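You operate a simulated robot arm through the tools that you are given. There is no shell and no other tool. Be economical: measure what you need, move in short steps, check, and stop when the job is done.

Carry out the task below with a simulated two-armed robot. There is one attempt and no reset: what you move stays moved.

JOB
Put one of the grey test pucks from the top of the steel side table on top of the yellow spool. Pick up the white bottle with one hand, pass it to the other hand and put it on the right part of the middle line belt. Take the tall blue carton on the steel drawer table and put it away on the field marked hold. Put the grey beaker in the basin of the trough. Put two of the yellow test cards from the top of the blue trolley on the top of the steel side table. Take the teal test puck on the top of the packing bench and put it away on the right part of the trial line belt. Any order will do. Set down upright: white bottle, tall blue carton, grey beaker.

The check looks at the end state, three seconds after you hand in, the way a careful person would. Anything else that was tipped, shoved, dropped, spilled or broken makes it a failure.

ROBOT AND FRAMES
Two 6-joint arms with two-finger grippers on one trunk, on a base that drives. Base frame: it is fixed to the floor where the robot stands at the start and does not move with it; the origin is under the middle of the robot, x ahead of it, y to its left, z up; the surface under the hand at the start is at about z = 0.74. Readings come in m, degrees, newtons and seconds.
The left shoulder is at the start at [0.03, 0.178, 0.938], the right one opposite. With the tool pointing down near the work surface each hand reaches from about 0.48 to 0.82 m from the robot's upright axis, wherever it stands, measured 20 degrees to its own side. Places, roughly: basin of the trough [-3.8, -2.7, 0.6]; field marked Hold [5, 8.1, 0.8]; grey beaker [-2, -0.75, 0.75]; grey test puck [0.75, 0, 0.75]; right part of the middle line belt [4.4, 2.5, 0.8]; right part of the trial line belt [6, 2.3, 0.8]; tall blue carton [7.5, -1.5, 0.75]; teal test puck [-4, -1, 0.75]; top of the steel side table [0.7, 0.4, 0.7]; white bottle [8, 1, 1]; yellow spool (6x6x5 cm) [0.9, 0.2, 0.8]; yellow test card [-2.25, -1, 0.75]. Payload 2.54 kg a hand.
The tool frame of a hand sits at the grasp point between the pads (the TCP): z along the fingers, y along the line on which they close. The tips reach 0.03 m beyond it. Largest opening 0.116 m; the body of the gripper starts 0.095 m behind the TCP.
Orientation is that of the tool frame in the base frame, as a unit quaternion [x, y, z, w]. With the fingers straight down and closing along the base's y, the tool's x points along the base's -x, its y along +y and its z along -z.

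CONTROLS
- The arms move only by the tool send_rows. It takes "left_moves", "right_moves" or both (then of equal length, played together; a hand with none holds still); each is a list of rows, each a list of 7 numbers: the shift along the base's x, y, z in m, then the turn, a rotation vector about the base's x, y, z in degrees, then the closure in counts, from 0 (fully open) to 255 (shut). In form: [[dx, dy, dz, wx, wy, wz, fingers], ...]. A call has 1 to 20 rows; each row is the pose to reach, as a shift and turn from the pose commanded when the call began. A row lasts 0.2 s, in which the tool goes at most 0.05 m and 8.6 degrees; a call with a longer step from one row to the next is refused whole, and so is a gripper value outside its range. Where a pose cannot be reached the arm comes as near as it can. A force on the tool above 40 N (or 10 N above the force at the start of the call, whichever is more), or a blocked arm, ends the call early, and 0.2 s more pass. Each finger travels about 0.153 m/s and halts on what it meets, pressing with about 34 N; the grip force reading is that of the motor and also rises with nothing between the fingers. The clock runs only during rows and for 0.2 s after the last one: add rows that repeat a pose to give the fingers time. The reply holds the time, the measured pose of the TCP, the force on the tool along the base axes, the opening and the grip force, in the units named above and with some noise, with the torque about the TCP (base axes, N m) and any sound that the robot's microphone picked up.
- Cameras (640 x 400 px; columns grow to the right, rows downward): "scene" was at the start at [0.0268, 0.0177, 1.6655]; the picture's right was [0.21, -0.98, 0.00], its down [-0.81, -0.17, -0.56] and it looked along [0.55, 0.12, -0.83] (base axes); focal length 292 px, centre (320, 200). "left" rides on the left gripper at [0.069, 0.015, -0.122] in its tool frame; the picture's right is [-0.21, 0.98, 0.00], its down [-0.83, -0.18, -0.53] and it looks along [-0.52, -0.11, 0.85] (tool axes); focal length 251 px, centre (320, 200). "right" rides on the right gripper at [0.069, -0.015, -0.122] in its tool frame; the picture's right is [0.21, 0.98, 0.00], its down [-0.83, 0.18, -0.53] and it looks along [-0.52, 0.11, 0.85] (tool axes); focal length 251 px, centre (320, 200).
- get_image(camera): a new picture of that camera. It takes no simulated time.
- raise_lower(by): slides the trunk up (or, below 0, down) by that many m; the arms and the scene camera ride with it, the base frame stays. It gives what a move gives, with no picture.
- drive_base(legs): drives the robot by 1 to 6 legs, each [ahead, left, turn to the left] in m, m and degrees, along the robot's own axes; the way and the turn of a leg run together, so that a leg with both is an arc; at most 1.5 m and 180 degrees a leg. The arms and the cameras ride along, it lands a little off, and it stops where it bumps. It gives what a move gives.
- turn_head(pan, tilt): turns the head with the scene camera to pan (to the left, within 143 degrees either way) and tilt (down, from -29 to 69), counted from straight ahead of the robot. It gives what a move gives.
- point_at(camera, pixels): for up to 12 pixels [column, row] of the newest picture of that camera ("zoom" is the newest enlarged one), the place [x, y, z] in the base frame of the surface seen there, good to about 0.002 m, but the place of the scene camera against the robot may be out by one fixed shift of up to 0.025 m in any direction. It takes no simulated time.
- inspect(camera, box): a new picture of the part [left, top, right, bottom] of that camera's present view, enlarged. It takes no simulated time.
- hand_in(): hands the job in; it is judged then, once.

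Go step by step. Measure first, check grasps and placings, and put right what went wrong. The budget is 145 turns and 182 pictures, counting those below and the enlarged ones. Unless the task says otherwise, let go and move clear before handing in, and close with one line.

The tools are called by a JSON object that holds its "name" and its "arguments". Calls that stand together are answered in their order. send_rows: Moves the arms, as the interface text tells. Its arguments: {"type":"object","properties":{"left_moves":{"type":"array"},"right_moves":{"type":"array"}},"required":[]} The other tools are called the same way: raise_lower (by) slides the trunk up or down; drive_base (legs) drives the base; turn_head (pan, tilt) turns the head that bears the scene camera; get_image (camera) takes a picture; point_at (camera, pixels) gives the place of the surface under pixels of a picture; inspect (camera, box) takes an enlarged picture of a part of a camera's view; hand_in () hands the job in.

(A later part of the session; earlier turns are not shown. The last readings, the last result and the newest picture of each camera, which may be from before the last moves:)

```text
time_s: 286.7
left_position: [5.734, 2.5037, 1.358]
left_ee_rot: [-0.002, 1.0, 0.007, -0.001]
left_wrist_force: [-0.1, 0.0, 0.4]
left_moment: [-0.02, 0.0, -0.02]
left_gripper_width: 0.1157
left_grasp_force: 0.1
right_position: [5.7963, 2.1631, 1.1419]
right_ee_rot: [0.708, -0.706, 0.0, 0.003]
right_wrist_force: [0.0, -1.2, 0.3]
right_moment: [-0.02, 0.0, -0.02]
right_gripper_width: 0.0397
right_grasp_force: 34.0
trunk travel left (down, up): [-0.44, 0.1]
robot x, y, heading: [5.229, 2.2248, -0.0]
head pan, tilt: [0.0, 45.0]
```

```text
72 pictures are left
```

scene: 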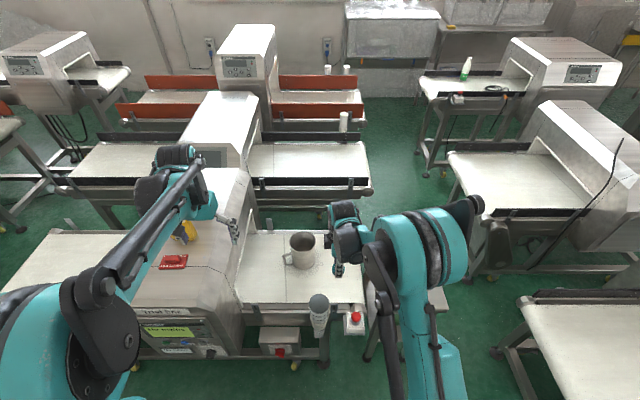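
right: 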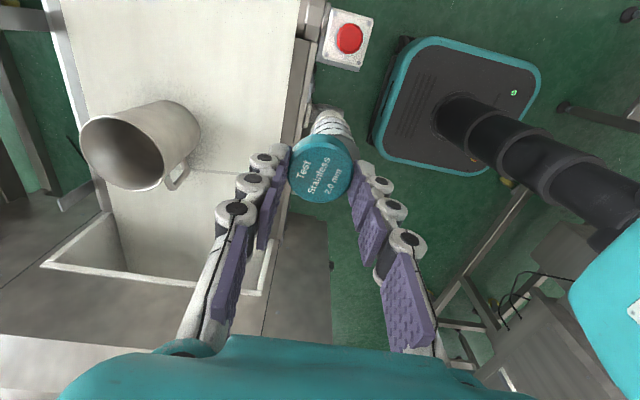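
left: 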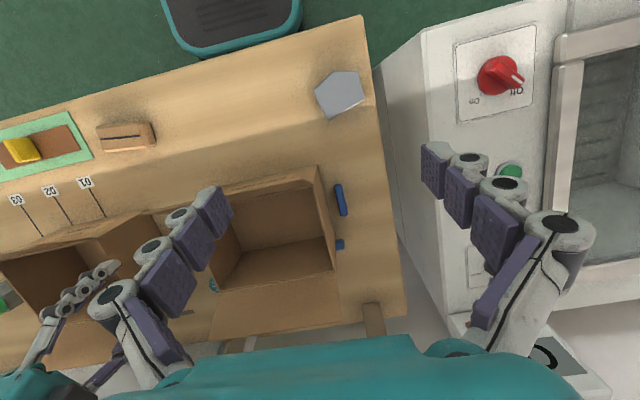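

The "Trial line" label is visible, and a white bottle with a green cap stands on a farther belt at (466,67). I move the right hand out over the belt (clear of the cup sleeve), raise the left, drive 5 cm closer and lower the trunk.

{"name": "drive_base", "arguments": {"legs": [[0.05, 0, 0]]}}

{"name": "send_rows", "arguments": {"left_moves": [[0, 0, 0.03, 0, 0, 0, 0], [-0.01, 0, 0.06, 0, 0, 0, 0], [-0.02, 0, 0.09, 0, 0, 0, 0], [-0.02, 0, 0.1, 0, 0, 0, 0], [-0.02, 0, 0.1, 0, 0, 0, 0]], "right_moves": [[0.035, -0.01, 0, 0, 0, 0, 255], [0.07, -0.02, 0, 0, 0, 0, 255], [0.105, -0.03, 0, 0, 0, 0, 255], [0.135, -0.035, 0, 0, 0, 0, 255], [0.135, -0.035, 0, 0, 0, 0, 255]]}}

{"name": "raise_lower", "arguments": {"by": -0.2}}

{"name": "get_image", "arguments": {"camera": "right"}}

{"name": "get_image", "arguments": {"camera": "scene"}}

```text
time_s: 287.6
left_position: [5.78, 2.5035, 1.3577]
left_ee_rot: [-0.001, 1.0, 0.007, 0.001]
left_wrist_force: [-0.4, -0.3, -0.2]
left_moment: [-0.01, 0.0, 0.01]
left_gripper_width: 0.116
left_grasp_force: 0.0
right_position: [5.8418, 2.1639, 1.1427]
right_ee_rot: [0.708, -0.706, 0.002, 0.003]
right_wrist_force: [-0.8, -0.1, -0.3]
right_moment: [-0.02, -0.02, 0.02]
right_gripper_width: 0.0398
right_grasp_force: 34.0
trunk travel left (down, up): [-0.44, 0.1]
robot x, y, heading: [5.2744, 2.2237, -0.0]
head pan, tilt: [0.0, 45.0]
```

```text
time_s: 288.8
left_position: [5.7635, 2.5061, 1.4579]
left_ee_rot: [-0.001, 1.0, 0.006, -0.001]
left_wrist_force: [0.0, 0.2, -0.5]
left_moment: [-0.04, 0.01, 0.02]
left_gripper_width: 0.1158
left_grasp_force: 0.0
right_position: [5.9779, 2.1287, 1.1413]
right_ee_rot: [0.708, -0.706, 0.0, 0.003]
right_wrist_force: [0.4, 0.7, -0.5]
right_moment: [-0.01, -0.04, -0.02]
right_gripper_width: 0.0395
right_grasp_force: 33.7
trunk travel left (down, up): [-0.44, 0.1]
robot x, y, heading: [5.2749, 2.223, -0.1]
head pan, tilt: [0.0, 45.0]
```

```text
time_s: 291.0
left_position: [5.7623, 2.5044, 1.2571]
left_ee_rot: [-0.001, 1.0, 0.007, -0.001]
left_wrist_force: [0.4, -0.5, 0.8]
left_moment: [0.0, 0.0, 0.0]
left_gripper_width: 0.116
left_grasp_force: 0.1
right_position: [5.9791, 2.1283, 0.9413]
right_ee_rot: [0.708, -0.706, 0.001, 0.003]
right_wrist_force: [1.0, -0.1, -0.2]
right_moment: [-0.01, -0.03, 0.0]
right_gripper_width: 0.0397
right_grasp_force: 33.8
trunk travel left (down, up): [-0.24, 0.3]
robot x, y, heading: [5.2752, 2.2193, 0.1]
head pan, tilt: [0.0, 45.0]
```

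```text
71 pictures are left
```

right: 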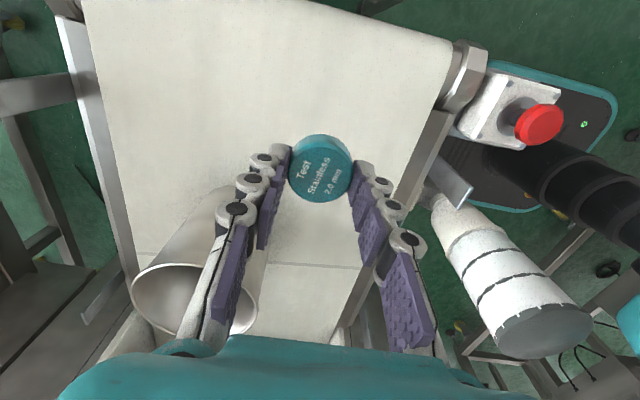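

```text
70 pictures are left
```

scene: 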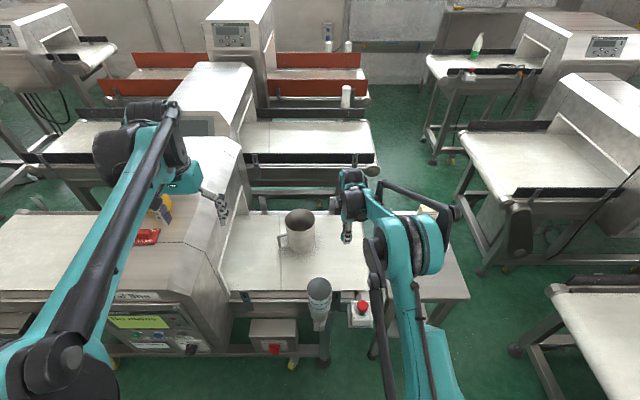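

The hand is over clear belt between the mug and the end. I measure the belt height from the hand camera.

{"name": "point_at", "arguments": {"camera": "right", "pixels": [[320, 100], [250, 100], [400, 120], [300, 245], [220, 250], [470, 60]]}}

```text
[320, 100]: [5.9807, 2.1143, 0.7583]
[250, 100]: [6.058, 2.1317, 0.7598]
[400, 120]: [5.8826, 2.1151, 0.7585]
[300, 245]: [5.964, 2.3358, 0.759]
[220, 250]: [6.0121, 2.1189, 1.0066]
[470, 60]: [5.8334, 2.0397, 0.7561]
```

Belt height is 0.7587. I lower to TCP z 0.795 at y 2.155, release and rise.

{"name": "send_rows", "arguments": {"right_moves": [[0, 0.015, -0.035, 0, 0, 0, 255], [0, 0.027, -0.075, 0, 0, 0, 255], [0, 0.027, -0.11, 0, 0, 0, 255], [0, 0.027, -0.135, 0, 0, 0, 255], [0, 0.027, -0.146, 0, 0, 0, 255], [0, 0.027, -0.146, 0, 0, 0, 255], [0, 0.027, -0.146, 0, 0, 0, 200], [0, 0.027, -0.146, 0, 0, 0, 140], [0, 0.027, -0.146, 0, 0, 0, 110], [0, 0.027, -0.11, 0, 0, 0, 110], [0, 0.027, -0.07, 0, 0, 0, 110], [0, 0.015, -0.03, 0, 0, 0, 110], [0, 0, 0, 0, 0, 0, 110], [0, 0, 0.03, 0, 0, 0, 110]]}}

{"name": "get_image", "arguments": {"camera": "right"}}

```text
time_s: 294.0
left_position: [5.7625, 2.505, 1.2576]
left_ee_rot: [0.0, 1.0, 0.006, 0.0]
left_wrist_force: [-0.5, -0.1, 0.3]
left_moment: [-0.01, -0.05, 0.02]
left_gripper_width: 0.116
left_grasp_force: 0.0
right_position: [5.9793, 2.1285, 0.9718]
right_ee_rot: [0.709, -0.705, 0.001, 0.004]
right_wrist_force: [0.7, -0.9, 0.4]
right_moment: [0.03, -0.02, 0.02]
right_gripper_width: 0.0661
right_grasp_force: 0.0
trunk travel left (down, up): [-0.24, 0.3]
robot x, y, heading: [5.2715, 2.2212, 0.1]
head pan, tilt: [0.0, 45.0]
```

```text
69 pictures are left
```

right: 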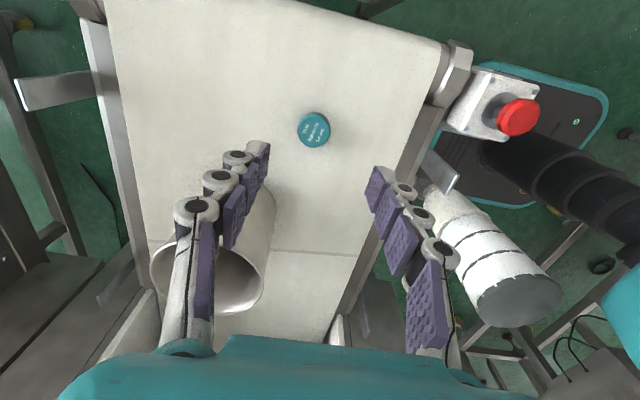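

The puck lies on the trial belt with everything around it unmoved. Now I locate the bottle (scene about 478,48) and the floor strip leading to it.

{"name": "turn_head", "arguments": {"pan": -30, "tilt": 30}}

{"name": "get_image", "arguments": {"camera": "scene"}}

```text
time_s: 294.9
left_position: [5.7614, 2.5048, 1.258]
left_ee_rot: [-0.001, 1.0, 0.007, 0.0]
left_wrist_force: [-0.3, 0.9, 0.0]
left_moment: [-0.02, 0.0, 0.02]
left_gripper_width: 0.116
left_grasp_force: 0.0
right_position: [5.9804, 2.1301, 0.9718]
right_ee_rot: [0.708, -0.706, 0.001, 0.003]
right_wrist_force: [0.3, 0.6, 0.2]
right_moment: [0.0, -0.02, 0.01]
right_gripper_width: 0.0659
right_grasp_force: 0.1
trunk travel left (down, up): [-0.24, 0.3]
robot x, y, heading: [5.276, 2.2205, 0.2]
head pan, tilt: [-30.0, 30.0]
```

```text
68 pictures are left
```

scene: 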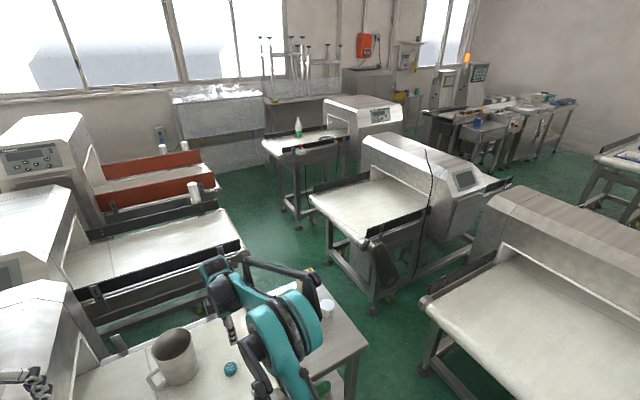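

{"name": "inspect", "arguments": {"camera": "scene", "box": [230, 90, 400, 200]}}

{"name": "point_at", "arguments": {"camera": "scene", "pixels": [[298, 128], [265, 150], [300, 170], [296, 225], [330, 245], [312, 195], [365, 310], [425, 300], [422, 370], [330, 310], [250, 260], [360, 355]]}}

```text
3.64 times, centred on (315, 145) of scene
```

zoom: 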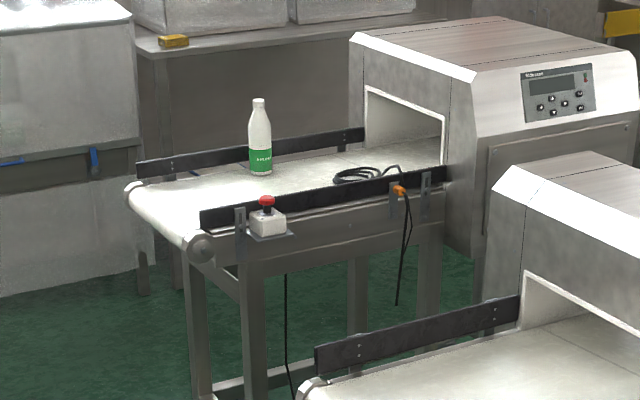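

```text
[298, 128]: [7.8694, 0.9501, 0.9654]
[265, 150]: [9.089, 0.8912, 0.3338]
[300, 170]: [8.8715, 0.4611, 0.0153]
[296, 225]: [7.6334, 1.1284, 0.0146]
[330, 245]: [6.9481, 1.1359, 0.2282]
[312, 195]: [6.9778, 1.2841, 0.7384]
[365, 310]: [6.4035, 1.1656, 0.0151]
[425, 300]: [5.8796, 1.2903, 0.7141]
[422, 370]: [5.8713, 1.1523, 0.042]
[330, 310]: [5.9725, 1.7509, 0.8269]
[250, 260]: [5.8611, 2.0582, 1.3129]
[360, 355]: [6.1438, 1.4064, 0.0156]
```

The bottle stands at (7.87,0.95) near that belt's end. The strip past the trial table looks narrow; I measure it looking steeply down.

{"name": "turn_head", "arguments": {"pan": -45, "tilt": 45}}

{"name": "get_image", "arguments": {"camera": "scene"}}

```text
time_s: 295.7
left_position: [5.7639, 2.5055, 1.2572]
left_ee_rot: [0.0, 1.0, 0.007, -0.001]
left_wrist_force: [0.0, 0.2, -0.2]
left_moment: [0.02, -0.01, 0.01]
left_gripper_width: 0.1159
left_grasp_force: 0.0
right_position: [5.9793, 2.1287, 0.9705]
right_ee_rot: [0.708, -0.706, 0.001, 0.003]
right_wrist_force: [1.0, -0.3, -0.2]
right_moment: [0.02, 0.03, 0.01]
right_gripper_width: 0.0662
right_grasp_force: 0.0
trunk travel left (down, up): [-0.24, 0.3]
robot x, y, heading: [5.2738, 2.2221, -0.2]
head pan, tilt: [-45.0, 45.0]
```

```text
66 pictures are left
```

scene: 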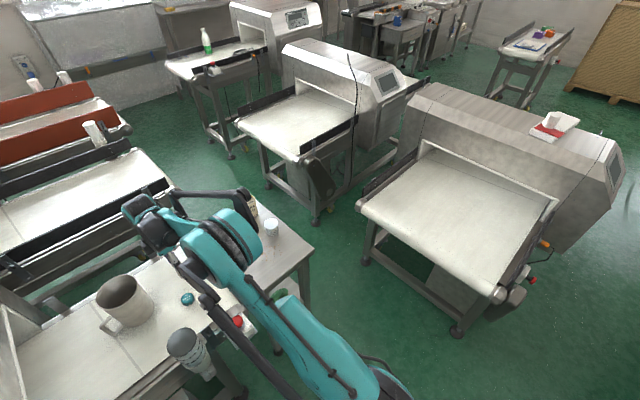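

{"name": "point_at", "arguments": {"camera": "scene", "pixels": [[304, 312], [278, 350], [315, 248], [366, 262], [456, 330], [316, 222], [231, 155], [268, 185], [360, 210], [240, 125], [258, 105], [295, 160]]}}

```text
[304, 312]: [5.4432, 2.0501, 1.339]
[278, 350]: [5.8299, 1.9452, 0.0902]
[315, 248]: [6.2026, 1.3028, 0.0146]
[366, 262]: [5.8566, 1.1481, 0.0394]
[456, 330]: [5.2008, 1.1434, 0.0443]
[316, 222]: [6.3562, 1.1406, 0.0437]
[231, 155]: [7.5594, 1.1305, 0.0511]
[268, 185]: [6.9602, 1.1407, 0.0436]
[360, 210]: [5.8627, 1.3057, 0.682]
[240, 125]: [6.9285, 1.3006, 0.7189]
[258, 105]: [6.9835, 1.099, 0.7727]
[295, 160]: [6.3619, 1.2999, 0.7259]
```

{"name": "point_at", "arguments": {"camera": "scene", "pixels": [[311, 243], [307, 275], [305, 290], [306, 302], [283, 262], [262, 205], [300, 262], [240, 345], [212, 150], [195, 90], [215, 160]]}}

{"name": "inspect", "arguments": {"camera": "scene", "box": [150, 20, 350, 180]}}

```text
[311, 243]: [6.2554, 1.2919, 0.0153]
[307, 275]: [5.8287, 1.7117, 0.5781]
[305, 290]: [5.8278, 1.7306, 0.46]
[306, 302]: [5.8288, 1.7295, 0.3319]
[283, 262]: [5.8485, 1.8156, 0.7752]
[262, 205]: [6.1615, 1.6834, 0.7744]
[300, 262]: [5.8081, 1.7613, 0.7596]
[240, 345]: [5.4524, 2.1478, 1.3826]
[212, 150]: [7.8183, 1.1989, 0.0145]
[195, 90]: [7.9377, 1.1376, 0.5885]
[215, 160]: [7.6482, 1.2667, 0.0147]
```

```text
2.50 times, centred on (250, 100) of scene
```

zoom: 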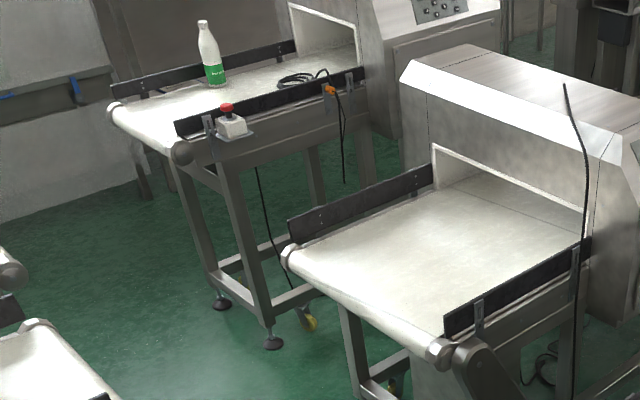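

Both gaps here are only about 0.55 m between legs. I measure my own base before deciding, by looking straight down.

{"name": "turn_head", "arguments": {"pan": 0, "tilt": 69}}

{"name": "get_image", "arguments": {"camera": "scene"}}

{"name": "point_at", "arguments": {"camera": "scene", "pixels": [[275, 272], [365, 272], [320, 264], [285, 268], [355, 268], [280, 275], [360, 275]]}}

{"name": "turn_head", "arguments": {"pan": 140, "tilt": 69}}

{"name": "get_image", "arguments": {"camera": "scene"}}

```text
time_s: 296.8
left_position: [5.7629, 2.5061, 1.2572]
left_ee_rot: [-0.001, 1.0, 0.007, -0.002]
left_wrist_force: [-0.4, 0.0, -0.2]
left_moment: [0.01, -0.01, 0.02]
left_gripper_width: 0.1162
left_grasp_force: 0.2
right_position: [5.9792, 2.1283, 0.9704]
right_ee_rot: [0.708, -0.706, 0.001, 0.003]
right_wrist_force: [0.3, 0.6, -0.7]
right_moment: [0.03, -0.01, -0.02]
right_gripper_width: 0.066
right_grasp_force: 0.0
trunk travel left (down, up): [-0.24, 0.3]
robot x, y, heading: [5.2755, 2.225, -0.2]
head pan, tilt: [0.0, 68.8]
```

```text
64 pictures are left
```

scene: 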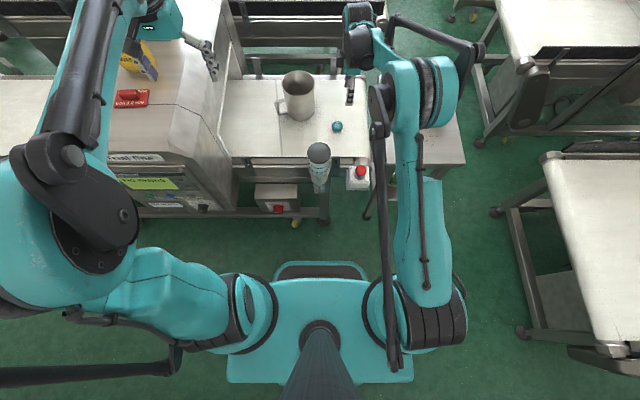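

```text
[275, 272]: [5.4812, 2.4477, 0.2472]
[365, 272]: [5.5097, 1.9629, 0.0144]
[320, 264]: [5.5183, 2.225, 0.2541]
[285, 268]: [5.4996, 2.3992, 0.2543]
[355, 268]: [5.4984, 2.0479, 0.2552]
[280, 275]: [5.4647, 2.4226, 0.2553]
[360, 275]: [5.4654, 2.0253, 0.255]
```

```text
time_s: 299.1
left_position: [5.7624, 2.505, 1.2582]
left_ee_rot: [-0.001, 1.0, 0.007, 0.0]
left_wrist_force: [-0.8, 0.1, 0.5]
left_moment: [0.0, -0.02, -0.02]
left_gripper_width: 0.116
left_grasp_force: 0.0
right_position: [5.9796, 2.129, 0.9701]
right_ee_rot: [0.709, -0.705, 0.0, 0.003]
right_wrist_force: [-0.2, -0.9, 0.1]
right_moment: [0.0, 0.0, 0.0]
right_gripper_width: 0.0659
right_grasp_force: 0.0
trunk travel left (down, up): [-0.24, 0.3]
robot x, y, heading: [5.2732, 2.2237, 0.1]
head pan, tilt: [140.0, 68.8]
```

```text
63 pictures are left
```

scene: 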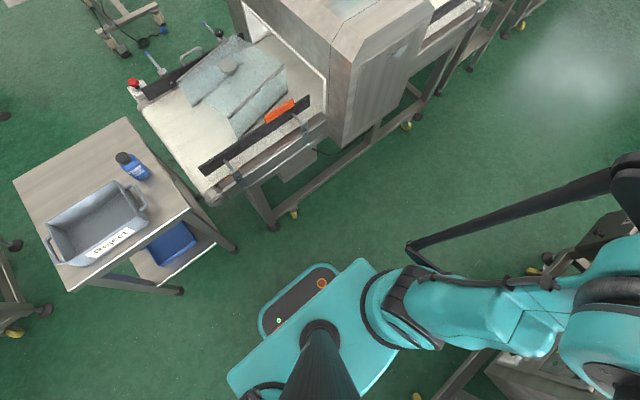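

My base is about 0.45 m wide, so those gaps are very tight; the carton also lies near the aisle, so I go back there first and look at the bottle's line from that side. I raise the trunk, turn and drive back down the lane.

{"name": "raise_lower", "arguments": {"by": 0.2}}

{"name": "drive_base", "arguments": {"legs": [[0, 0, -90], [0.62, -0.25, 0], [0.45, -0.26, 0], [1.33, 0, 0], [1.2, 0, 0]]}}

{"name": "drive_base", "arguments": {"legs": [[0, 0, 90], [0.9, 0.1, 0]]}}

{"name": "turn_head", "arguments": {"pan": 0, "tilt": 30}}

{"name": "get_image", "arguments": {"camera": "scene"}}

```text
time_s: 301.2
left_position: [5.7627, 2.505, 1.458]
left_ee_rot: [-0.001, 1.0, 0.008, -0.001]
left_wrist_force: [-0.7, -0.5, 0.7]
left_moment: [0.0, -0.02, -0.03]
left_gripper_width: 0.116
left_grasp_force: 0.1
right_position: [5.9789, 2.1282, 1.1702]
right_ee_rot: [0.708, -0.706, 0.001, 0.004]
right_wrist_force: [0.6, 0.7, 0.3]
right_moment: [0.0, -0.02, 0.01]
right_gripper_width: 0.0659
right_grasp_force: 0.0
trunk travel left (down, up): [-0.44, 0.1]
robot x, y, heading: [5.2744, 2.2225, 0.2]
head pan, tilt: [140.0, 68.8]
```

```text
time_s: 323.4
left_position: [4.9518, -1.8602, 1.4575]
left_ee_rot: [0.716, 0.698, 0.005, 0.004]
left_wrist_force: [0.6, -0.6, 0.2]
left_moment: [0.01, -0.01, 0.0]
left_gripper_width: 0.1161
left_grasp_force: 0.2
right_position: [4.5706, -2.0662, 1.1712]
right_ee_rot: [0.012, 1.0, 0.0, -0.002]
right_wrist_force: [-0.8, -0.1, -0.7]
right_moment: [0.0, 0.0, -0.03]
right_gripper_width: 0.0661
right_grasp_force: 0.0
trunk travel left (down, up): [-0.44, 0.1]
robot x, y, heading: [4.6832, -1.3641, -91.3]
head pan, tilt: [140.0, 68.8]
```

```text
time_s: 332.1
left_position: [6.0697, -0.9812, 1.4565]
left_ee_rot: [0.001, 1.0, 0.006, -0.001]
left_wrist_force: [-0.3, 0.8, -1.1]
left_moment: [0.0, 0.02, 0.0]
left_gripper_width: 0.1162
left_grasp_force: 0.0
right_position: [6.2836, -1.3573, 1.1701]
right_ee_rot: [0.708, -0.706, 0.0, 0.003]
right_wrist_force: [-0.4, 0.6, -0.1]
right_moment: [0.0, 0.07, -0.04]
right_gripper_width: 0.0661
right_grasp_force: 0.0
trunk travel left (down, up): [-0.44, 0.1]
robot x, y, heading: [5.5817, -1.2558, -0.1]
head pan, tilt: [140.0, 68.8]
stopped in leg 2: the robot was blocked; the commanded pose is now the measured one
```

```text
time_s: 334.4
left_position: [6.068, -0.9801, 1.4576]
left_ee_rot: [0.001, 1.0, 0.008, 0.0]
left_wrist_force: [0.3, -0.8, 0.4]
left_moment: [0.03, -0.03, 0.03]
left_gripper_width: 0.1161
left_grasp_force: 0.1
right_position: [6.2822, -1.3572, 1.1708]
right_ee_rot: [0.708, -0.706, 0.0, 0.003]
right_wrist_force: [1.1, -0.5, -0.6]
right_moment: [-0.02, -0.03, -0.03]
right_gripper_width: 0.066
right_grasp_force: 0.1
trunk travel left (down, up): [-0.44, 0.1]
robot x, y, heading: [5.581, -1.2584, -0.1]
head pan, tilt: [0.0, 30.0]
```

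```text
62 pictures are left
```

scene: 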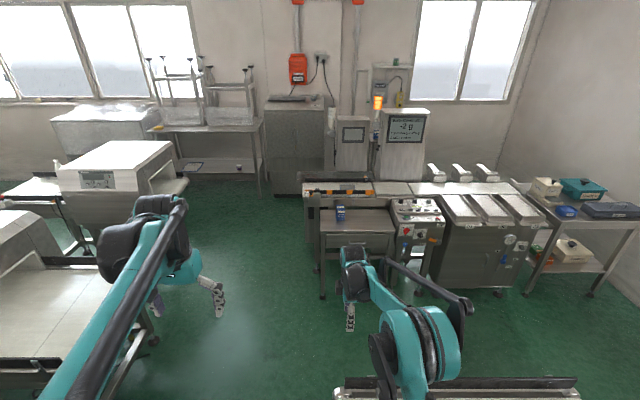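

The robot was blocked right at the end of the leg, perhaps touching the infeed conveyor on the right (bottom of the picture). I stop and look down there.

{"name": "turn_head", "arguments": {"pan": -40, "tilt": 60}}

{"name": "get_image", "arguments": {"camera": "scene"}}

{"name": "point_at", "arguments": {"camera": "scene", "pixels": [[300, 180], [250, 200], [320, 250], [350, 200], [280, 260], [230, 260]]}}

```text
time_s: 335.4
left_position: [6.0677, -0.9794, 1.458]
left_ee_rot: [0.001, 1.0, 0.006, -0.001]
left_wrist_force: [0.7, 0.6, -0.3]
left_moment: [-0.02, -0.01, 0.02]
left_gripper_width: 0.1162
left_grasp_force: 0.0
right_position: [6.2838, -1.3574, 1.1708]
right_ee_rot: [0.707, -0.707, 0.001, 0.003]
right_wrist_force: [-0.3, -0.4, -0.5]
right_moment: [0.0, 0.01, 0.03]
right_gripper_width: 0.0658
right_grasp_force: 0.1
trunk travel left (down, up): [-0.44, 0.1]
robot x, y, heading: [5.581, -1.2627, -0.3]
head pan, tilt: [-40.0, 60.0]
```

```text
61 pictures are left
```

scene: 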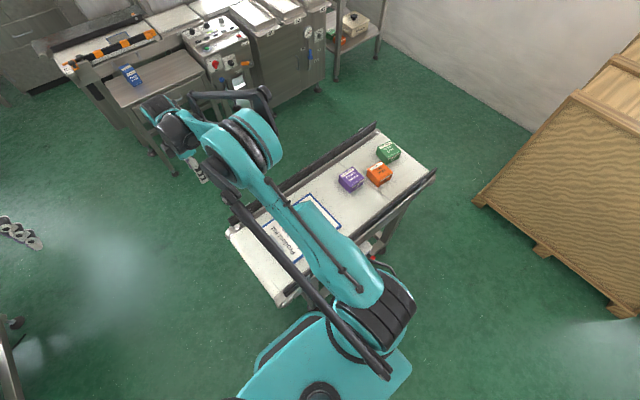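

```text
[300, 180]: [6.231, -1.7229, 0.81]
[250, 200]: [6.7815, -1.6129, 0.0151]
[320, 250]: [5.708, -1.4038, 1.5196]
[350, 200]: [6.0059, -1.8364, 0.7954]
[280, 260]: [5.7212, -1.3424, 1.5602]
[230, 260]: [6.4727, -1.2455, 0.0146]
```

The front right corner just touched the infeed conveyor's leg; its boxes stand unmoved. I sidestep left, and measure the blue carton (131,75) and the surroundings.

{"name": "point_at", "arguments": {"camera": "scene", "pixels": [[128, 68], [133, 84], [108, 95], [175, 172], [210, 72], [285, 302], [150, 60], [70, 62], [272, 290], [390, 225]]}}

{"name": "drive_base", "arguments": {"legs": [[-0.06, 0.0, 0], [0, 0.22, 0]]}}

{"name": "turn_head", "arguments": {"pan": -10, "tilt": 38}}

{"name": "get_image", "arguments": {"camera": "scene"}}

```text
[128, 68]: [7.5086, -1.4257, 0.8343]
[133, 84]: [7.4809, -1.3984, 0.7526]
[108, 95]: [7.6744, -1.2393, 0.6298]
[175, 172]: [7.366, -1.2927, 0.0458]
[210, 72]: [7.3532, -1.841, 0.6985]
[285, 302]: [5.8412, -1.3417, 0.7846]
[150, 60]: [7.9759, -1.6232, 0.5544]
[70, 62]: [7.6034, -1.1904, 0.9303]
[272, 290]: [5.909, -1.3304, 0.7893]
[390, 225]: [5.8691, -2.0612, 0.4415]
```

```text
time_s: 337.7
left_position: [6.0075, -0.7628, 1.4573]
left_ee_rot: [0.0, 1.0, 0.007, 0.0]
left_wrist_force: [-1.2, -0.9, -0.1]
left_moment: [-0.05, -0.05, 0.0]
left_gripper_width: 0.1158
left_grasp_force: 0.1
right_position: [6.2228, -1.1403, 1.1716]
right_ee_rot: [0.708, -0.706, 0.0, 0.003]
right_wrist_force: [-0.2, 1.1, 0.4]
right_moment: [-0.02, -0.02, 0.03]
right_gripper_width: 0.0661
right_grasp_force: 0.0
trunk travel left (down, up): [-0.44, 0.1]
robot x, y, heading: [5.5208, -1.0444, -0.0]
head pan, tilt: [-40.0, 60.0]
```

```text
time_s: 338.6
left_position: [6.0077, -0.7632, 1.4576]
left_ee_rot: [0.0, 1.0, 0.007, 0.001]
left_wrist_force: [-0.4, -0.2, -0.1]
left_moment: [0.03, -0.02, -0.01]
left_gripper_width: 0.1158
left_grasp_force: 0.1
right_position: [6.2237, -1.1411, 1.1712]
right_ee_rot: [0.708, -0.707, 0.0, 0.003]
right_wrist_force: [-0.1, -0.2, 0.4]
right_moment: [0.05, 0.0, -0.01]
right_gripper_width: 0.0658
right_grasp_force: 0.1
trunk travel left (down, up): [-0.44, 0.1]
robot x, y, heading: [5.5182, -1.0439, -0.1]
head pan, tilt: [-10.0, 38.0]
```

```text
60 pictures are left
```

scene: 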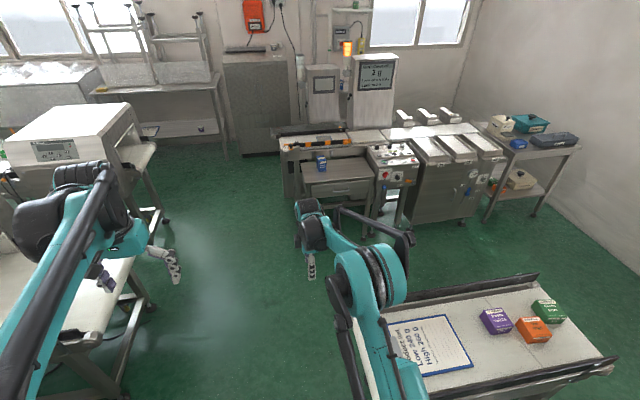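

The tall blue carton stands at (7.50,-1.40) on the drawer table. For the bottle I measure the passage beyond its line (between the belt end at about 150,150 and the wall tables at 225,155).

{"name": "point_at", "arguments": {"camera": "scene", "pixels": [[153, 150], [165, 218], [150, 305], [225, 157], [135, 120], [60, 150], [196, 130], [122, 345], [155, 190], [240, 155], [280, 195], [132, 250]]}}

{"name": "turn_head", "arguments": {"pan": 35, "tilt": 25}}

{"name": "get_image", "arguments": {"camera": "scene"}}

```text
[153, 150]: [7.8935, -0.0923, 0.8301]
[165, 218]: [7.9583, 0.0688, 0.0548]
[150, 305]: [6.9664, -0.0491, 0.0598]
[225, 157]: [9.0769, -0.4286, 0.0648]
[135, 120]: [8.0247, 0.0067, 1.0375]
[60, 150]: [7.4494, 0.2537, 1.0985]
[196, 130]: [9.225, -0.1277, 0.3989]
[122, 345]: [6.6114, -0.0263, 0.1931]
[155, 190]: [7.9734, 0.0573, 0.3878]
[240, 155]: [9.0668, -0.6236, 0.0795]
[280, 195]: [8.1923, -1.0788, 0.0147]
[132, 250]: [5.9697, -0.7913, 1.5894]
```

```text
time_s: 339.7
left_position: [6.0073, -0.7621, 1.4579]
left_ee_rot: [0.0, 1.0, 0.007, 0.0]
left_wrist_force: [0.3, -0.1, -0.2]
left_moment: [0.01, -0.01, 0.01]
left_gripper_width: 0.1159
left_grasp_force: 0.1
right_position: [6.225, -1.1407, 1.1705]
right_ee_rot: [0.708, -0.707, 0.001, 0.003]
right_wrist_force: [-0.6, 0.4, 0.6]
right_moment: [-0.01, -0.01, 0.0]
right_gripper_width: 0.0659
right_grasp_force: 0.0
trunk travel left (down, up): [-0.44, 0.1]
robot x, y, heading: [5.518, -1.0485, -0.2]
head pan, tilt: [35.0, 25.0]
```

```text
59 pictures are left
```

scene: 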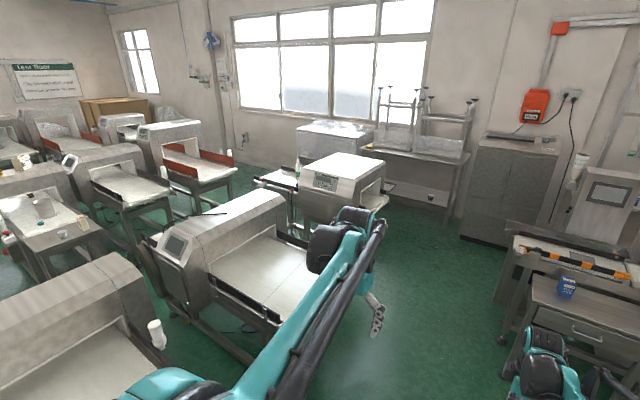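

The far side of the bottle's line has a passage 1 m wide (x 8.05-9.05). I drive along y about -0.62 to it and turn to face +y.

{"name": "drive_base", "arguments": {"legs": [[0.2, 0.42, 0.2], [1.4, 0, 0], [0.95, 0, 0], [0, 0, 90]]}}

{"name": "turn_head", "arguments": {"pan": 0, "tilt": 35}}

{"name": "get_image", "arguments": {"camera": "scene"}}

```text
time_s: 357.4
left_position: [7.781, -0.1079, 1.4577]
left_ee_rot: [-0.706, 0.708, 0.004, -0.004]
left_wrist_force: [-0.6, 0.1, 1.2]
left_moment: [0.0, 0.0, 0.0]
left_gripper_width: 0.1162
left_grasp_force: 0.0
right_position: [8.159, 0.1068, 1.1706]
right_ee_rot: [1.0, 0.001, 0.003, 0.001]
right_wrist_force: [-0.2, 0.7, -0.4]
right_moment: [0.0, -0.01, -0.01]
right_gripper_width: 0.066
right_grasp_force: 0.0
trunk travel left (down, up): [-0.44, 0.1]
robot x, y, heading: [8.0601, -0.5957, 89.8]
head pan, tilt: [35.0, 25.0]
```

```text
time_s: 358.4
left_position: [7.781, -0.1077, 1.4573]
left_ee_rot: [-0.707, 0.708, 0.004, -0.004]
left_wrist_force: [0.6, 0.1, 0.0]
left_moment: [0.01, -0.02, 0.01]
left_gripper_width: 0.1159
left_grasp_force: 0.1
right_position: [8.1577, 0.1057, 1.171]
right_ee_rot: [1.0, 0.001, 0.003, 0.002]
right_wrist_force: [0.3, 0.8, 0.0]
right_moment: [0.01, -0.03, -0.03]
right_gripper_width: 0.066
right_grasp_force: 0.0
trunk travel left (down, up): [-0.44, 0.1]
robot x, y, heading: [8.0613, -0.594, 89.8]
head pan, tilt: [0.0, 35.0]
```

```text
58 pictures are left
```

scene: 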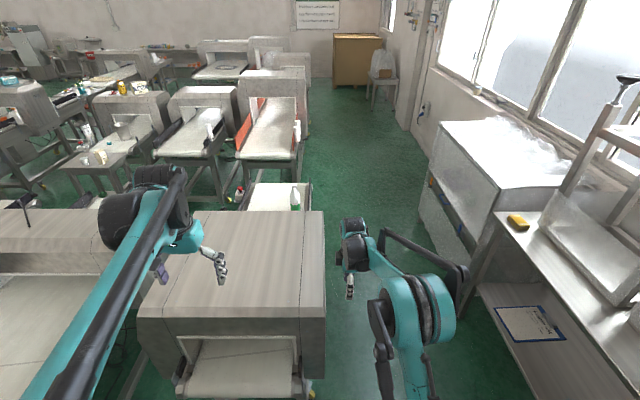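

The lane runs clear ahead. I measure its edges and the bottle (295,198).

{"name": "point_at", "arguments": {"camera": "scene", "pixels": [[295, 200], [295, 190], [326, 300], [310, 215], [312, 380], [468, 300], [495, 215], [420, 230], [436, 150], [300, 150], [340, 140], [300, 210]]}}

{"name": "inspect", "arguments": {"camera": "scene", "box": [230, 160, 350, 240]}}

```text
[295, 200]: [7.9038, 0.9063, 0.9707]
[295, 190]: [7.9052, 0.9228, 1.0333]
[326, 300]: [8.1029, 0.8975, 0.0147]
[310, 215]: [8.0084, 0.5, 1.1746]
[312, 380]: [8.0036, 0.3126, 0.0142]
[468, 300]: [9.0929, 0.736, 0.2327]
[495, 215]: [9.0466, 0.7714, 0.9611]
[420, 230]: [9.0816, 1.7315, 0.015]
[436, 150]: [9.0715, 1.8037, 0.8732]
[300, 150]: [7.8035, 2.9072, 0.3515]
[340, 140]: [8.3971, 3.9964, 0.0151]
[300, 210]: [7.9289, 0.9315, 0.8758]
```

```text
5.00 times, centred on (290, 200) of scene
```

zoom: 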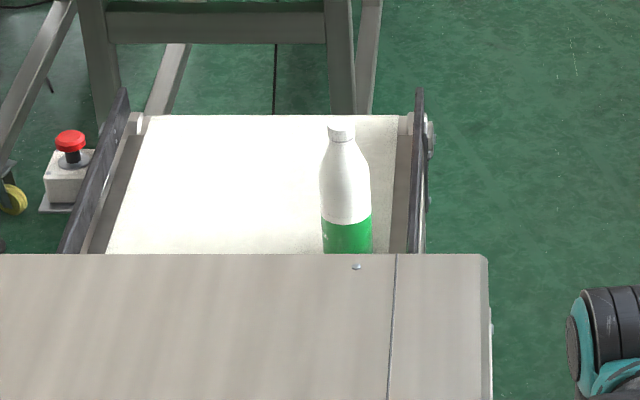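

The bottle is at about (7.905,0.92), top near z 1.02; the lane is free between x 8.05 and 9.05. I drive in beside it, pull the right hand back and up, and turn to face it.

{"name": "drive_base", "arguments": {"legs": [[0, -0.48, 0], [1.42, 0, 0.2]]}}

{"name": "raise_lower", "arguments": {"by": 0.08}}

{"name": "send_rows", "arguments": {"right_moves": [[0, -0.04, 0, 0, 0, 0, 60], [0, -0.08, 0, 0, 0, 0, 30], [0, -0.12, 0.0, 0, 0, 0, 0], [0, -0.12, 0, 0, 0, 0, 0]]}}

{"name": "drive_base", "arguments": {"legs": [[0, 0, 90]]}}

{"name": "turn_head", "arguments": {"pan": 0, "tilt": 45}}

{"name": "get_image", "arguments": {"camera": "scene"}}

{"name": "get_image", "arguments": {"camera": "left"}}

```text
time_s: 368.0
left_position: [8.2646, 1.3214, 1.4576]
left_ee_rot: [0.707, -0.707, -0.004, 0.005]
left_wrist_force: [0.4, 0.4, -0.4]
left_moment: [-0.01, 0.02, 0.01]
left_gripper_width: 0.1161
left_grasp_force: 0.1
right_position: [8.6413, 1.5372, 1.1714]
right_ee_rot: [1.0, 0.001, 0.002, 0.002]
right_wrist_force: [-0.5, 0.5, -0.4]
right_moment: [-0.01, -0.01, 0.01]
right_gripper_width: 0.066
right_grasp_force: 0.1
trunk travel left (down, up): [-0.44, 0.1]
robot x, y, heading: [8.5452, 0.8342, 89.9]
head pan, tilt: [0.0, 35.0]
```

```text
time_s: 369.1
left_position: [8.2632, 1.3199, 1.5372]
left_ee_rot: [0.708, -0.707, -0.003, 0.005]
left_wrist_force: [0.7, -0.1, -0.4]
left_moment: [0.02, -0.03, 0.04]
left_gripper_width: 0.1161
left_grasp_force: 0.1
right_position: [8.6401, 1.5369, 1.25]
right_ee_rot: [1.0, 0.002, 0.002, 0.002]
right_wrist_force: [0.2, 0.4, -0.5]
right_moment: [0.0, 0.0, 0.02]
right_gripper_width: 0.0658
right_grasp_force: 0.1
trunk travel left (down, up): [-0.52, 0.02]
robot x, y, heading: [8.5475, 0.833, 89.9]
head pan, tilt: [0.0, 35.0]
```

```text
time_s: 370.1
left_position: [8.2633, 1.3209, 1.5374]
left_ee_rot: [0.708, -0.706, -0.004, 0.005]
left_wrist_force: [-0.3, 0.4, 0.0]
left_moment: [0.0, 0.01, 0.01]
left_gripper_width: 0.116
left_grasp_force: 0.0
right_position: [8.6399, 1.4169, 1.2503]
right_ee_rot: [1.0, 0.001, 0.002, 0.001]
right_wrist_force: [0.0, 0.3, -0.1]
right_moment: [-0.01, -0.05, -0.01]
right_gripper_width: 0.1162
right_grasp_force: 0.0
trunk travel left (down, up): [-0.52, 0.02]
robot x, y, heading: [8.5423, 0.8349, 89.9]
head pan, tilt: [0.0, 35.0]
```

```text
time_s: 374.4
left_position: [8.0594, 0.5475, 1.538]
left_ee_rot: [1.0, 0.005, 0.0, 0.006]
left_wrist_force: [0.5, 0.3, -0.2]
left_moment: [0.03, -0.01, -0.05]
left_gripper_width: 0.1158
left_grasp_force: 0.0
right_position: [7.96, 0.9222, 1.2504]
right_ee_rot: [0.703, 0.711, 0.003, -0.001]
right_wrist_force: [-0.8, -0.3, -0.2]
right_moment: [-0.04, -0.02, -0.04]
right_gripper_width: 0.116
right_grasp_force: 0.2
trunk travel left (down, up): [-0.52, 0.02]
robot x, y, heading: [8.5487, 0.8334, -179.5]
head pan, tilt: [0.0, 35.0]
```

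```text
time_s: 375.1
left_position: [8.0605, 0.5457, 1.5381]
left_ee_rot: [1.0, 0.006, 0.0, 0.006]
left_wrist_force: [-0.1, 0.5, -0.5]
left_moment: [0.01, 0.01, -0.02]
left_gripper_width: 0.1158
left_grasp_force: 0.2
right_position: [7.9604, 0.9212, 1.2512]
right_ee_rot: [0.702, 0.712, 0.003, 0.0]
right_wrist_force: [0.1, 0.6, 0.0]
right_moment: [-0.02, 0.03, 0.0]
right_gripper_width: 0.1159
right_grasp_force: 0.0
trunk travel left (down, up): [-0.52, 0.02]
robot x, y, heading: [8.5433, 0.8338, -179.6]
head pan, tilt: [0.0, 45.0]
```

```text
56 pictures are left
```

scene: 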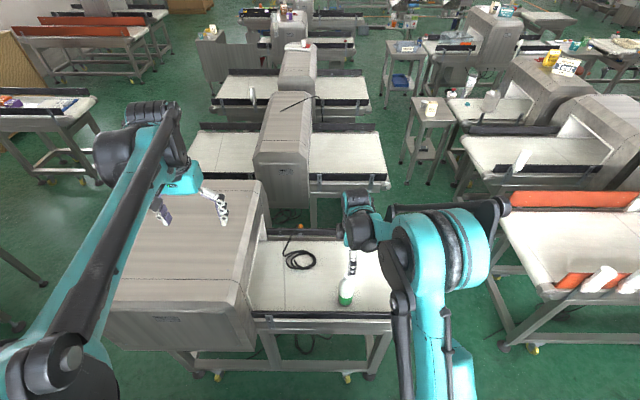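

```text
55 pictures are left
```

left: 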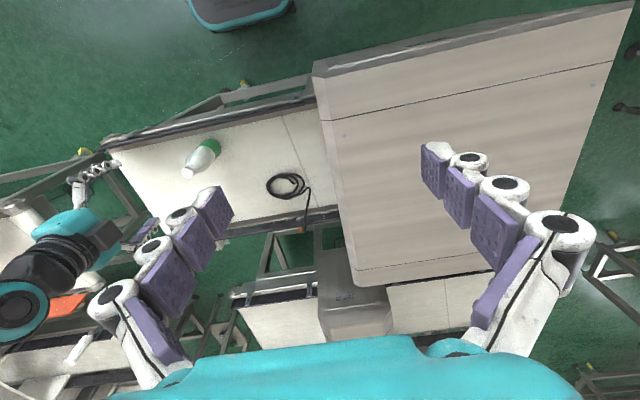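

The bottle shows in the left view (cap 187,172; green base 210,148). I measure it.

{"name": "point_at", "arguments": {"camera": "left", "pixels": [[187, 173], [191, 167], [200, 160], [208, 150], [214, 142], [180, 130], [160, 190], [255, 150], [120, 145], [330, 230]]}}

{"name": "inspect", "arguments": {"camera": "left", "box": [140, 110, 260, 210]}}

{"name": "get_image", "arguments": {"camera": "right"}}

```text
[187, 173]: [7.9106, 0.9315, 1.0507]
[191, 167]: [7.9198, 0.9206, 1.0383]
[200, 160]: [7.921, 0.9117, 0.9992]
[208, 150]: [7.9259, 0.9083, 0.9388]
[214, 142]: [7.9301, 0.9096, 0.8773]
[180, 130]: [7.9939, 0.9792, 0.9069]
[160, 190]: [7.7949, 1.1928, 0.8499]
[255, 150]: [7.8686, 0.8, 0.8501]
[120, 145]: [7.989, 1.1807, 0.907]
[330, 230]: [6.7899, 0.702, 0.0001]
```

```text
4.00 times, centred on (200, 160) of left
```

zoom: 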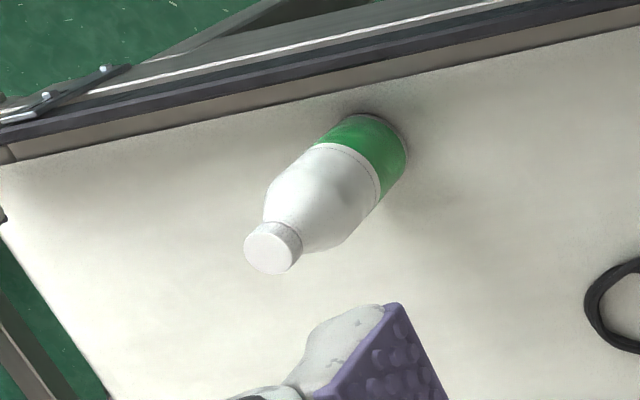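

```text
53 pictures are left
```

right: 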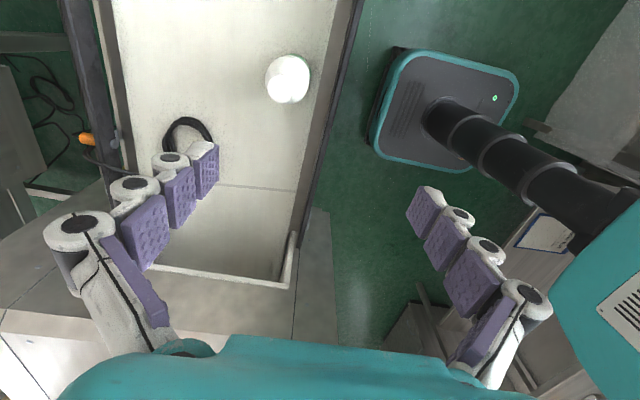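

Belt is at 0.850, the bottle 0.20 tall with its axis near (7.906,0.925). I move the right hand to the +y side and tilt it 45 degrees toward the bottle, then lower the trunk and look.

{"name": "point_at", "arguments": {"camera": "right", "pixels": [[288, 78], [267, 80], [309, 78], [288, 57], [286, 100]]}}

{"name": "send_rows", "arguments": {"right_moves": [[-0.01, 0.03, 0, -7.5, 0, 0, 0], [-0.02, 0.06, 0, -15, 0, 0, 0], [-0.03, 0.09, 0, -22.5, 0, 0, 0], [-0.04, 0.12, 0, -30, 0, 0, 0], [-0.05, 0.15, 0, -37.5, 0, 0, 0], [-0.054, 0.17, 0, -45, 0, 0, 0], [-0.054, 0.17, 0, -45, 0, 0, 0]]}}

{"name": "raise_lower", "arguments": {"by": -0.15}}

{"name": "get_image", "arguments": {"camera": "right"}}

{"name": "get_image", "arguments": {"camera": "scene"}}

```text
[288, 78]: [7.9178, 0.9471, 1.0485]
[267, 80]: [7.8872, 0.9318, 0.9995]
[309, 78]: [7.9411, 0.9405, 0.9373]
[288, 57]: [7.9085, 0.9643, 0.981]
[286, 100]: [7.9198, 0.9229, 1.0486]
```

```text
time_s: 376.7
left_position: [8.0617, 0.5464, 1.5376]
left_ee_rot: [1.0, 0.005, 0.001, 0.006]
left_wrist_force: [0.0, 0.0, -0.4]
left_moment: [0.01, 0.01, 0.01]
left_gripper_width: 0.116
left_grasp_force: 0.0
right_position: [7.9069, 1.092, 1.2508]
right_ee_rot: [0.649, 0.659, -0.27, 0.269]
right_wrist_force: [-0.1, -0.4, 0.3]
right_moment: [0.02, 0.01, 0.03]
right_gripper_width: 0.1161
right_grasp_force: 0.0
trunk travel left (down, up): [-0.52, 0.02]
robot x, y, heading: [8.5462, 0.8335, -179.2]
head pan, tilt: [0.0, 45.0]
```

```text
time_s: 378.5
left_position: [8.0595, 0.5458, 1.3878]
left_ee_rot: [1.0, 0.005, 0.0, 0.006]
left_wrist_force: [-0.3, -0.3, -0.5]
left_moment: [0.0, 0.0, 0.05]
left_gripper_width: 0.1159
left_grasp_force: 0.1
right_position: [7.9068, 1.0919, 1.0999]
right_ee_rot: [0.649, 0.659, -0.269, 0.268]
right_wrist_force: [-0.6, 0.5, 0.1]
right_moment: [-0.01, 0.0, 0.03]
right_gripper_width: 0.1165
right_grasp_force: 0.0
trunk travel left (down, up): [-0.37, 0.17]
robot x, y, heading: [8.5447, 0.8328, -179.6]
head pan, tilt: [0.0, 45.0]
```

```text
52 pictures are left
```

right: 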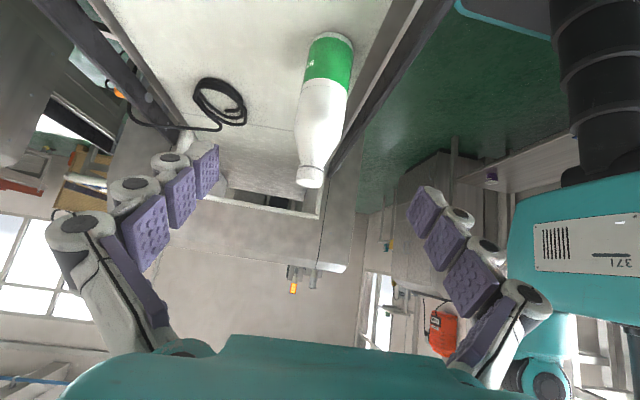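

```text
51 pictures are left
```

scene: 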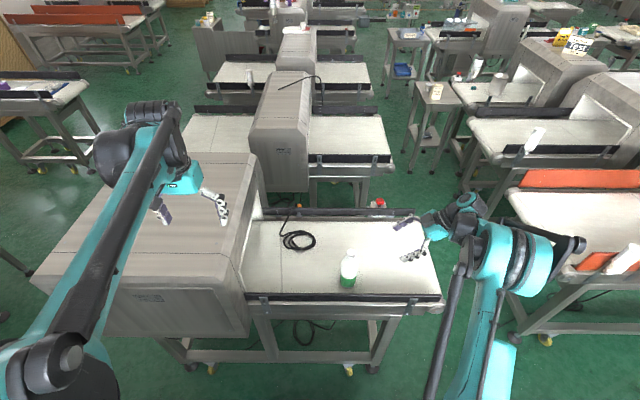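

The tilted hand faces the bottle well. I measure the bottle's body and cap from this view.

{"name": "point_at", "arguments": {"camera": "right", "pixels": [[310, 180], [310, 168], [318, 120], [298, 120], [342, 120], [325, 75], [307, 60], [352, 65], [330, 45]]}}

```text
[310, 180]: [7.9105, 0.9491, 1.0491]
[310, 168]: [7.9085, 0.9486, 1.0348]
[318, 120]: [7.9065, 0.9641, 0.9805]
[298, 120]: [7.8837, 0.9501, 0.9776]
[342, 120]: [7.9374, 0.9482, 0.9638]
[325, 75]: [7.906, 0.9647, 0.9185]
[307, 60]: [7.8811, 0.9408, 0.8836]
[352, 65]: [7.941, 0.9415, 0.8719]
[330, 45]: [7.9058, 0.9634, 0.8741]
```

The bottle's axis is (7.910,0.935), diameter 0.06. I slide the right hand in along its own axis to grip the body at z 0.925, close and lift 0.15 m.

{"name": "send_rows", "arguments": {"right_moves": [[0.001, -0.03, -0.033, 0, 0, 0, 0], [0.002, -0.06, -0.066, 0, 0, 0, 0], [0.003, -0.09, -0.1, 0, 0, 0, 0], [0.003, -0.12, -0.134, 0, 0, 0, 0], [0.003, -0.145, -0.162, 0, 0, 0, 0], [0.003, -0.157, -0.175, 0, 0, 0, 0], [0.003, -0.157, -0.175, 0, 0, 0, 60], [0.003, -0.157, -0.175, 0, 0, 0, 110], [0.003, -0.157, -0.175, 0, 0, 0, 160], [0.003, -0.157, -0.175, 0, 0, 0, 200], [0.003, -0.157, -0.175, 0, 0, 0, 200]]}}

{"name": "get_image", "arguments": {"camera": "right"}}

```text
time_s: 380.9
left_position: [8.0604, 0.5466, 1.3874]
left_ee_rot: [1.0, 0.005, 0.0, 0.006]
left_wrist_force: [-0.5, 0.3, 0.8]
left_moment: [0.0, 0.02, 0.0]
left_gripper_width: 0.1162
left_grasp_force: 0.1
right_position: [7.9099, 0.9347, 0.9241]
right_ee_rot: [0.649, 0.658, -0.27, 0.268]
right_wrist_force: [0.8, 0.1, 0.1]
right_moment: [-0.07, -0.1, 0.07]
right_gripper_width: 0.0602
right_grasp_force: 34.0
trunk travel left (down, up): [-0.37, 0.17]
robot x, y, heading: [8.5464, 0.8309, -179.5]
head pan, tilt: [0.0, 45.0]
```

```text
50 pictures are left
```

right: 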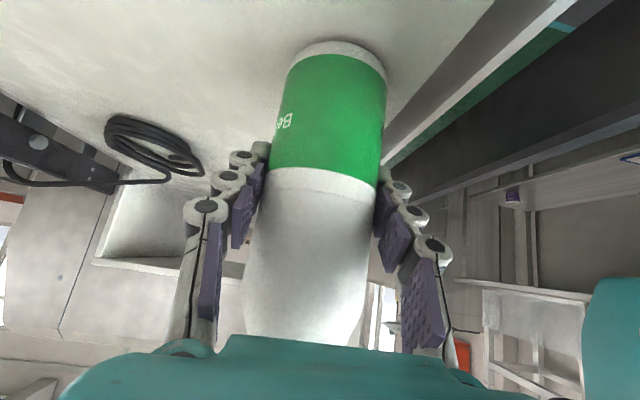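

The bottle is gripped (0.060). I lift it and bring it to the middle in front while turning the left hand 90 degrees, ready to come down on the cap.

{"name": "send_rows", "arguments": {"left_moves": [[0, 0, 0, 0, 0, -8.2, 0], [0, 0, 0, 0, 0, -16.4, 0], [0, 0, 0, 0, 0, -24.6, 0], [0, 0, 0, 0, 0, -32.8, 60], [0, 0, 0, 0, 0, -41, 100], [0, 0, 0, 0, 0, -49.2, 120], [0, 0, 0.01, 0, 0, -57.4, 120], [0, 0, 0.02, 0, 0, -65.6, 120], [0, 0, 0.03, 0, 0, -73.8, 120], [0, 0, 0.03, 0, 0, -82, 120], [0, 0, 0.03, 0, 0, -90, 120], [0, 0, 0.03, 0, 0, -90, 120]], "right_moves": [[0, 0, 0.01, 0, 0, 0, 200], [0, 0, 0.03, 0, 0, 0, 200], [0, 0, 0.055, 0, 0, 0, 200], [0, 0, 0.08, 0, 0, 0, 200], [0, 0, 0.105, 0, 0, 0, 200], [0.01, -0.01, 0.13, 0, 0, 0, 200], [0.02, -0.025, 0.15, 0, 0, 0, 200], [0.035, -0.04, 0.165, 0, 0, 0, 200], [0.05, -0.06, 0.176, 0, 0, 0, 200], [0.06, -0.075, 0.176, 0, 0, 0, 200], [0.06, -0.075, 0.176, 0, 0, 0, 200], [0.06, -0.075, 0.176, 0, 0, 0, 200]]}}

{"name": "get_image", "arguments": {"camera": "left"}}

{"name": "get_image", "arguments": {"camera": "scene"}}

```text
time_s: 383.5
left_position: [8.0608, 0.5461, 1.4178]
left_ee_rot: [0.71, -0.704, -0.004, 0.005]
left_wrist_force: [-0.3, 0.7, 1.0]
left_moment: [0.01, 0.03, 0.03]
left_gripper_width: 0.061
left_grasp_force: 0.0
right_position: [7.9699, 0.86, 1.0997]
right_ee_rot: [0.649, 0.658, -0.269, 0.269]
right_wrist_force: [-0.2, 0.4, -4.5]
right_moment: [0.03, 0.02, 0.01]
right_gripper_width: 0.0601
right_grasp_force: 34.1
trunk travel left (down, up): [-0.37, 0.17]
robot x, y, heading: [8.543, 0.8335, -179.5]
head pan, tilt: [0.0, 45.0]
```

```text
49 pictures are left
```

left: 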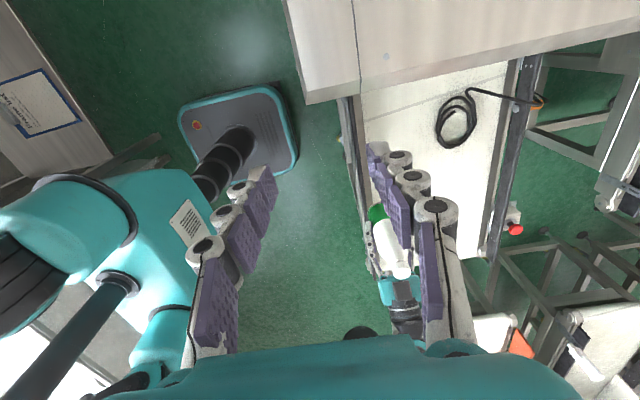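

```text
48 pictures are left
```

scene: 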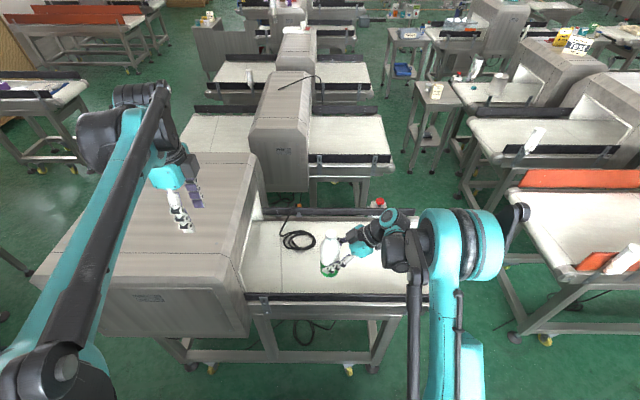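

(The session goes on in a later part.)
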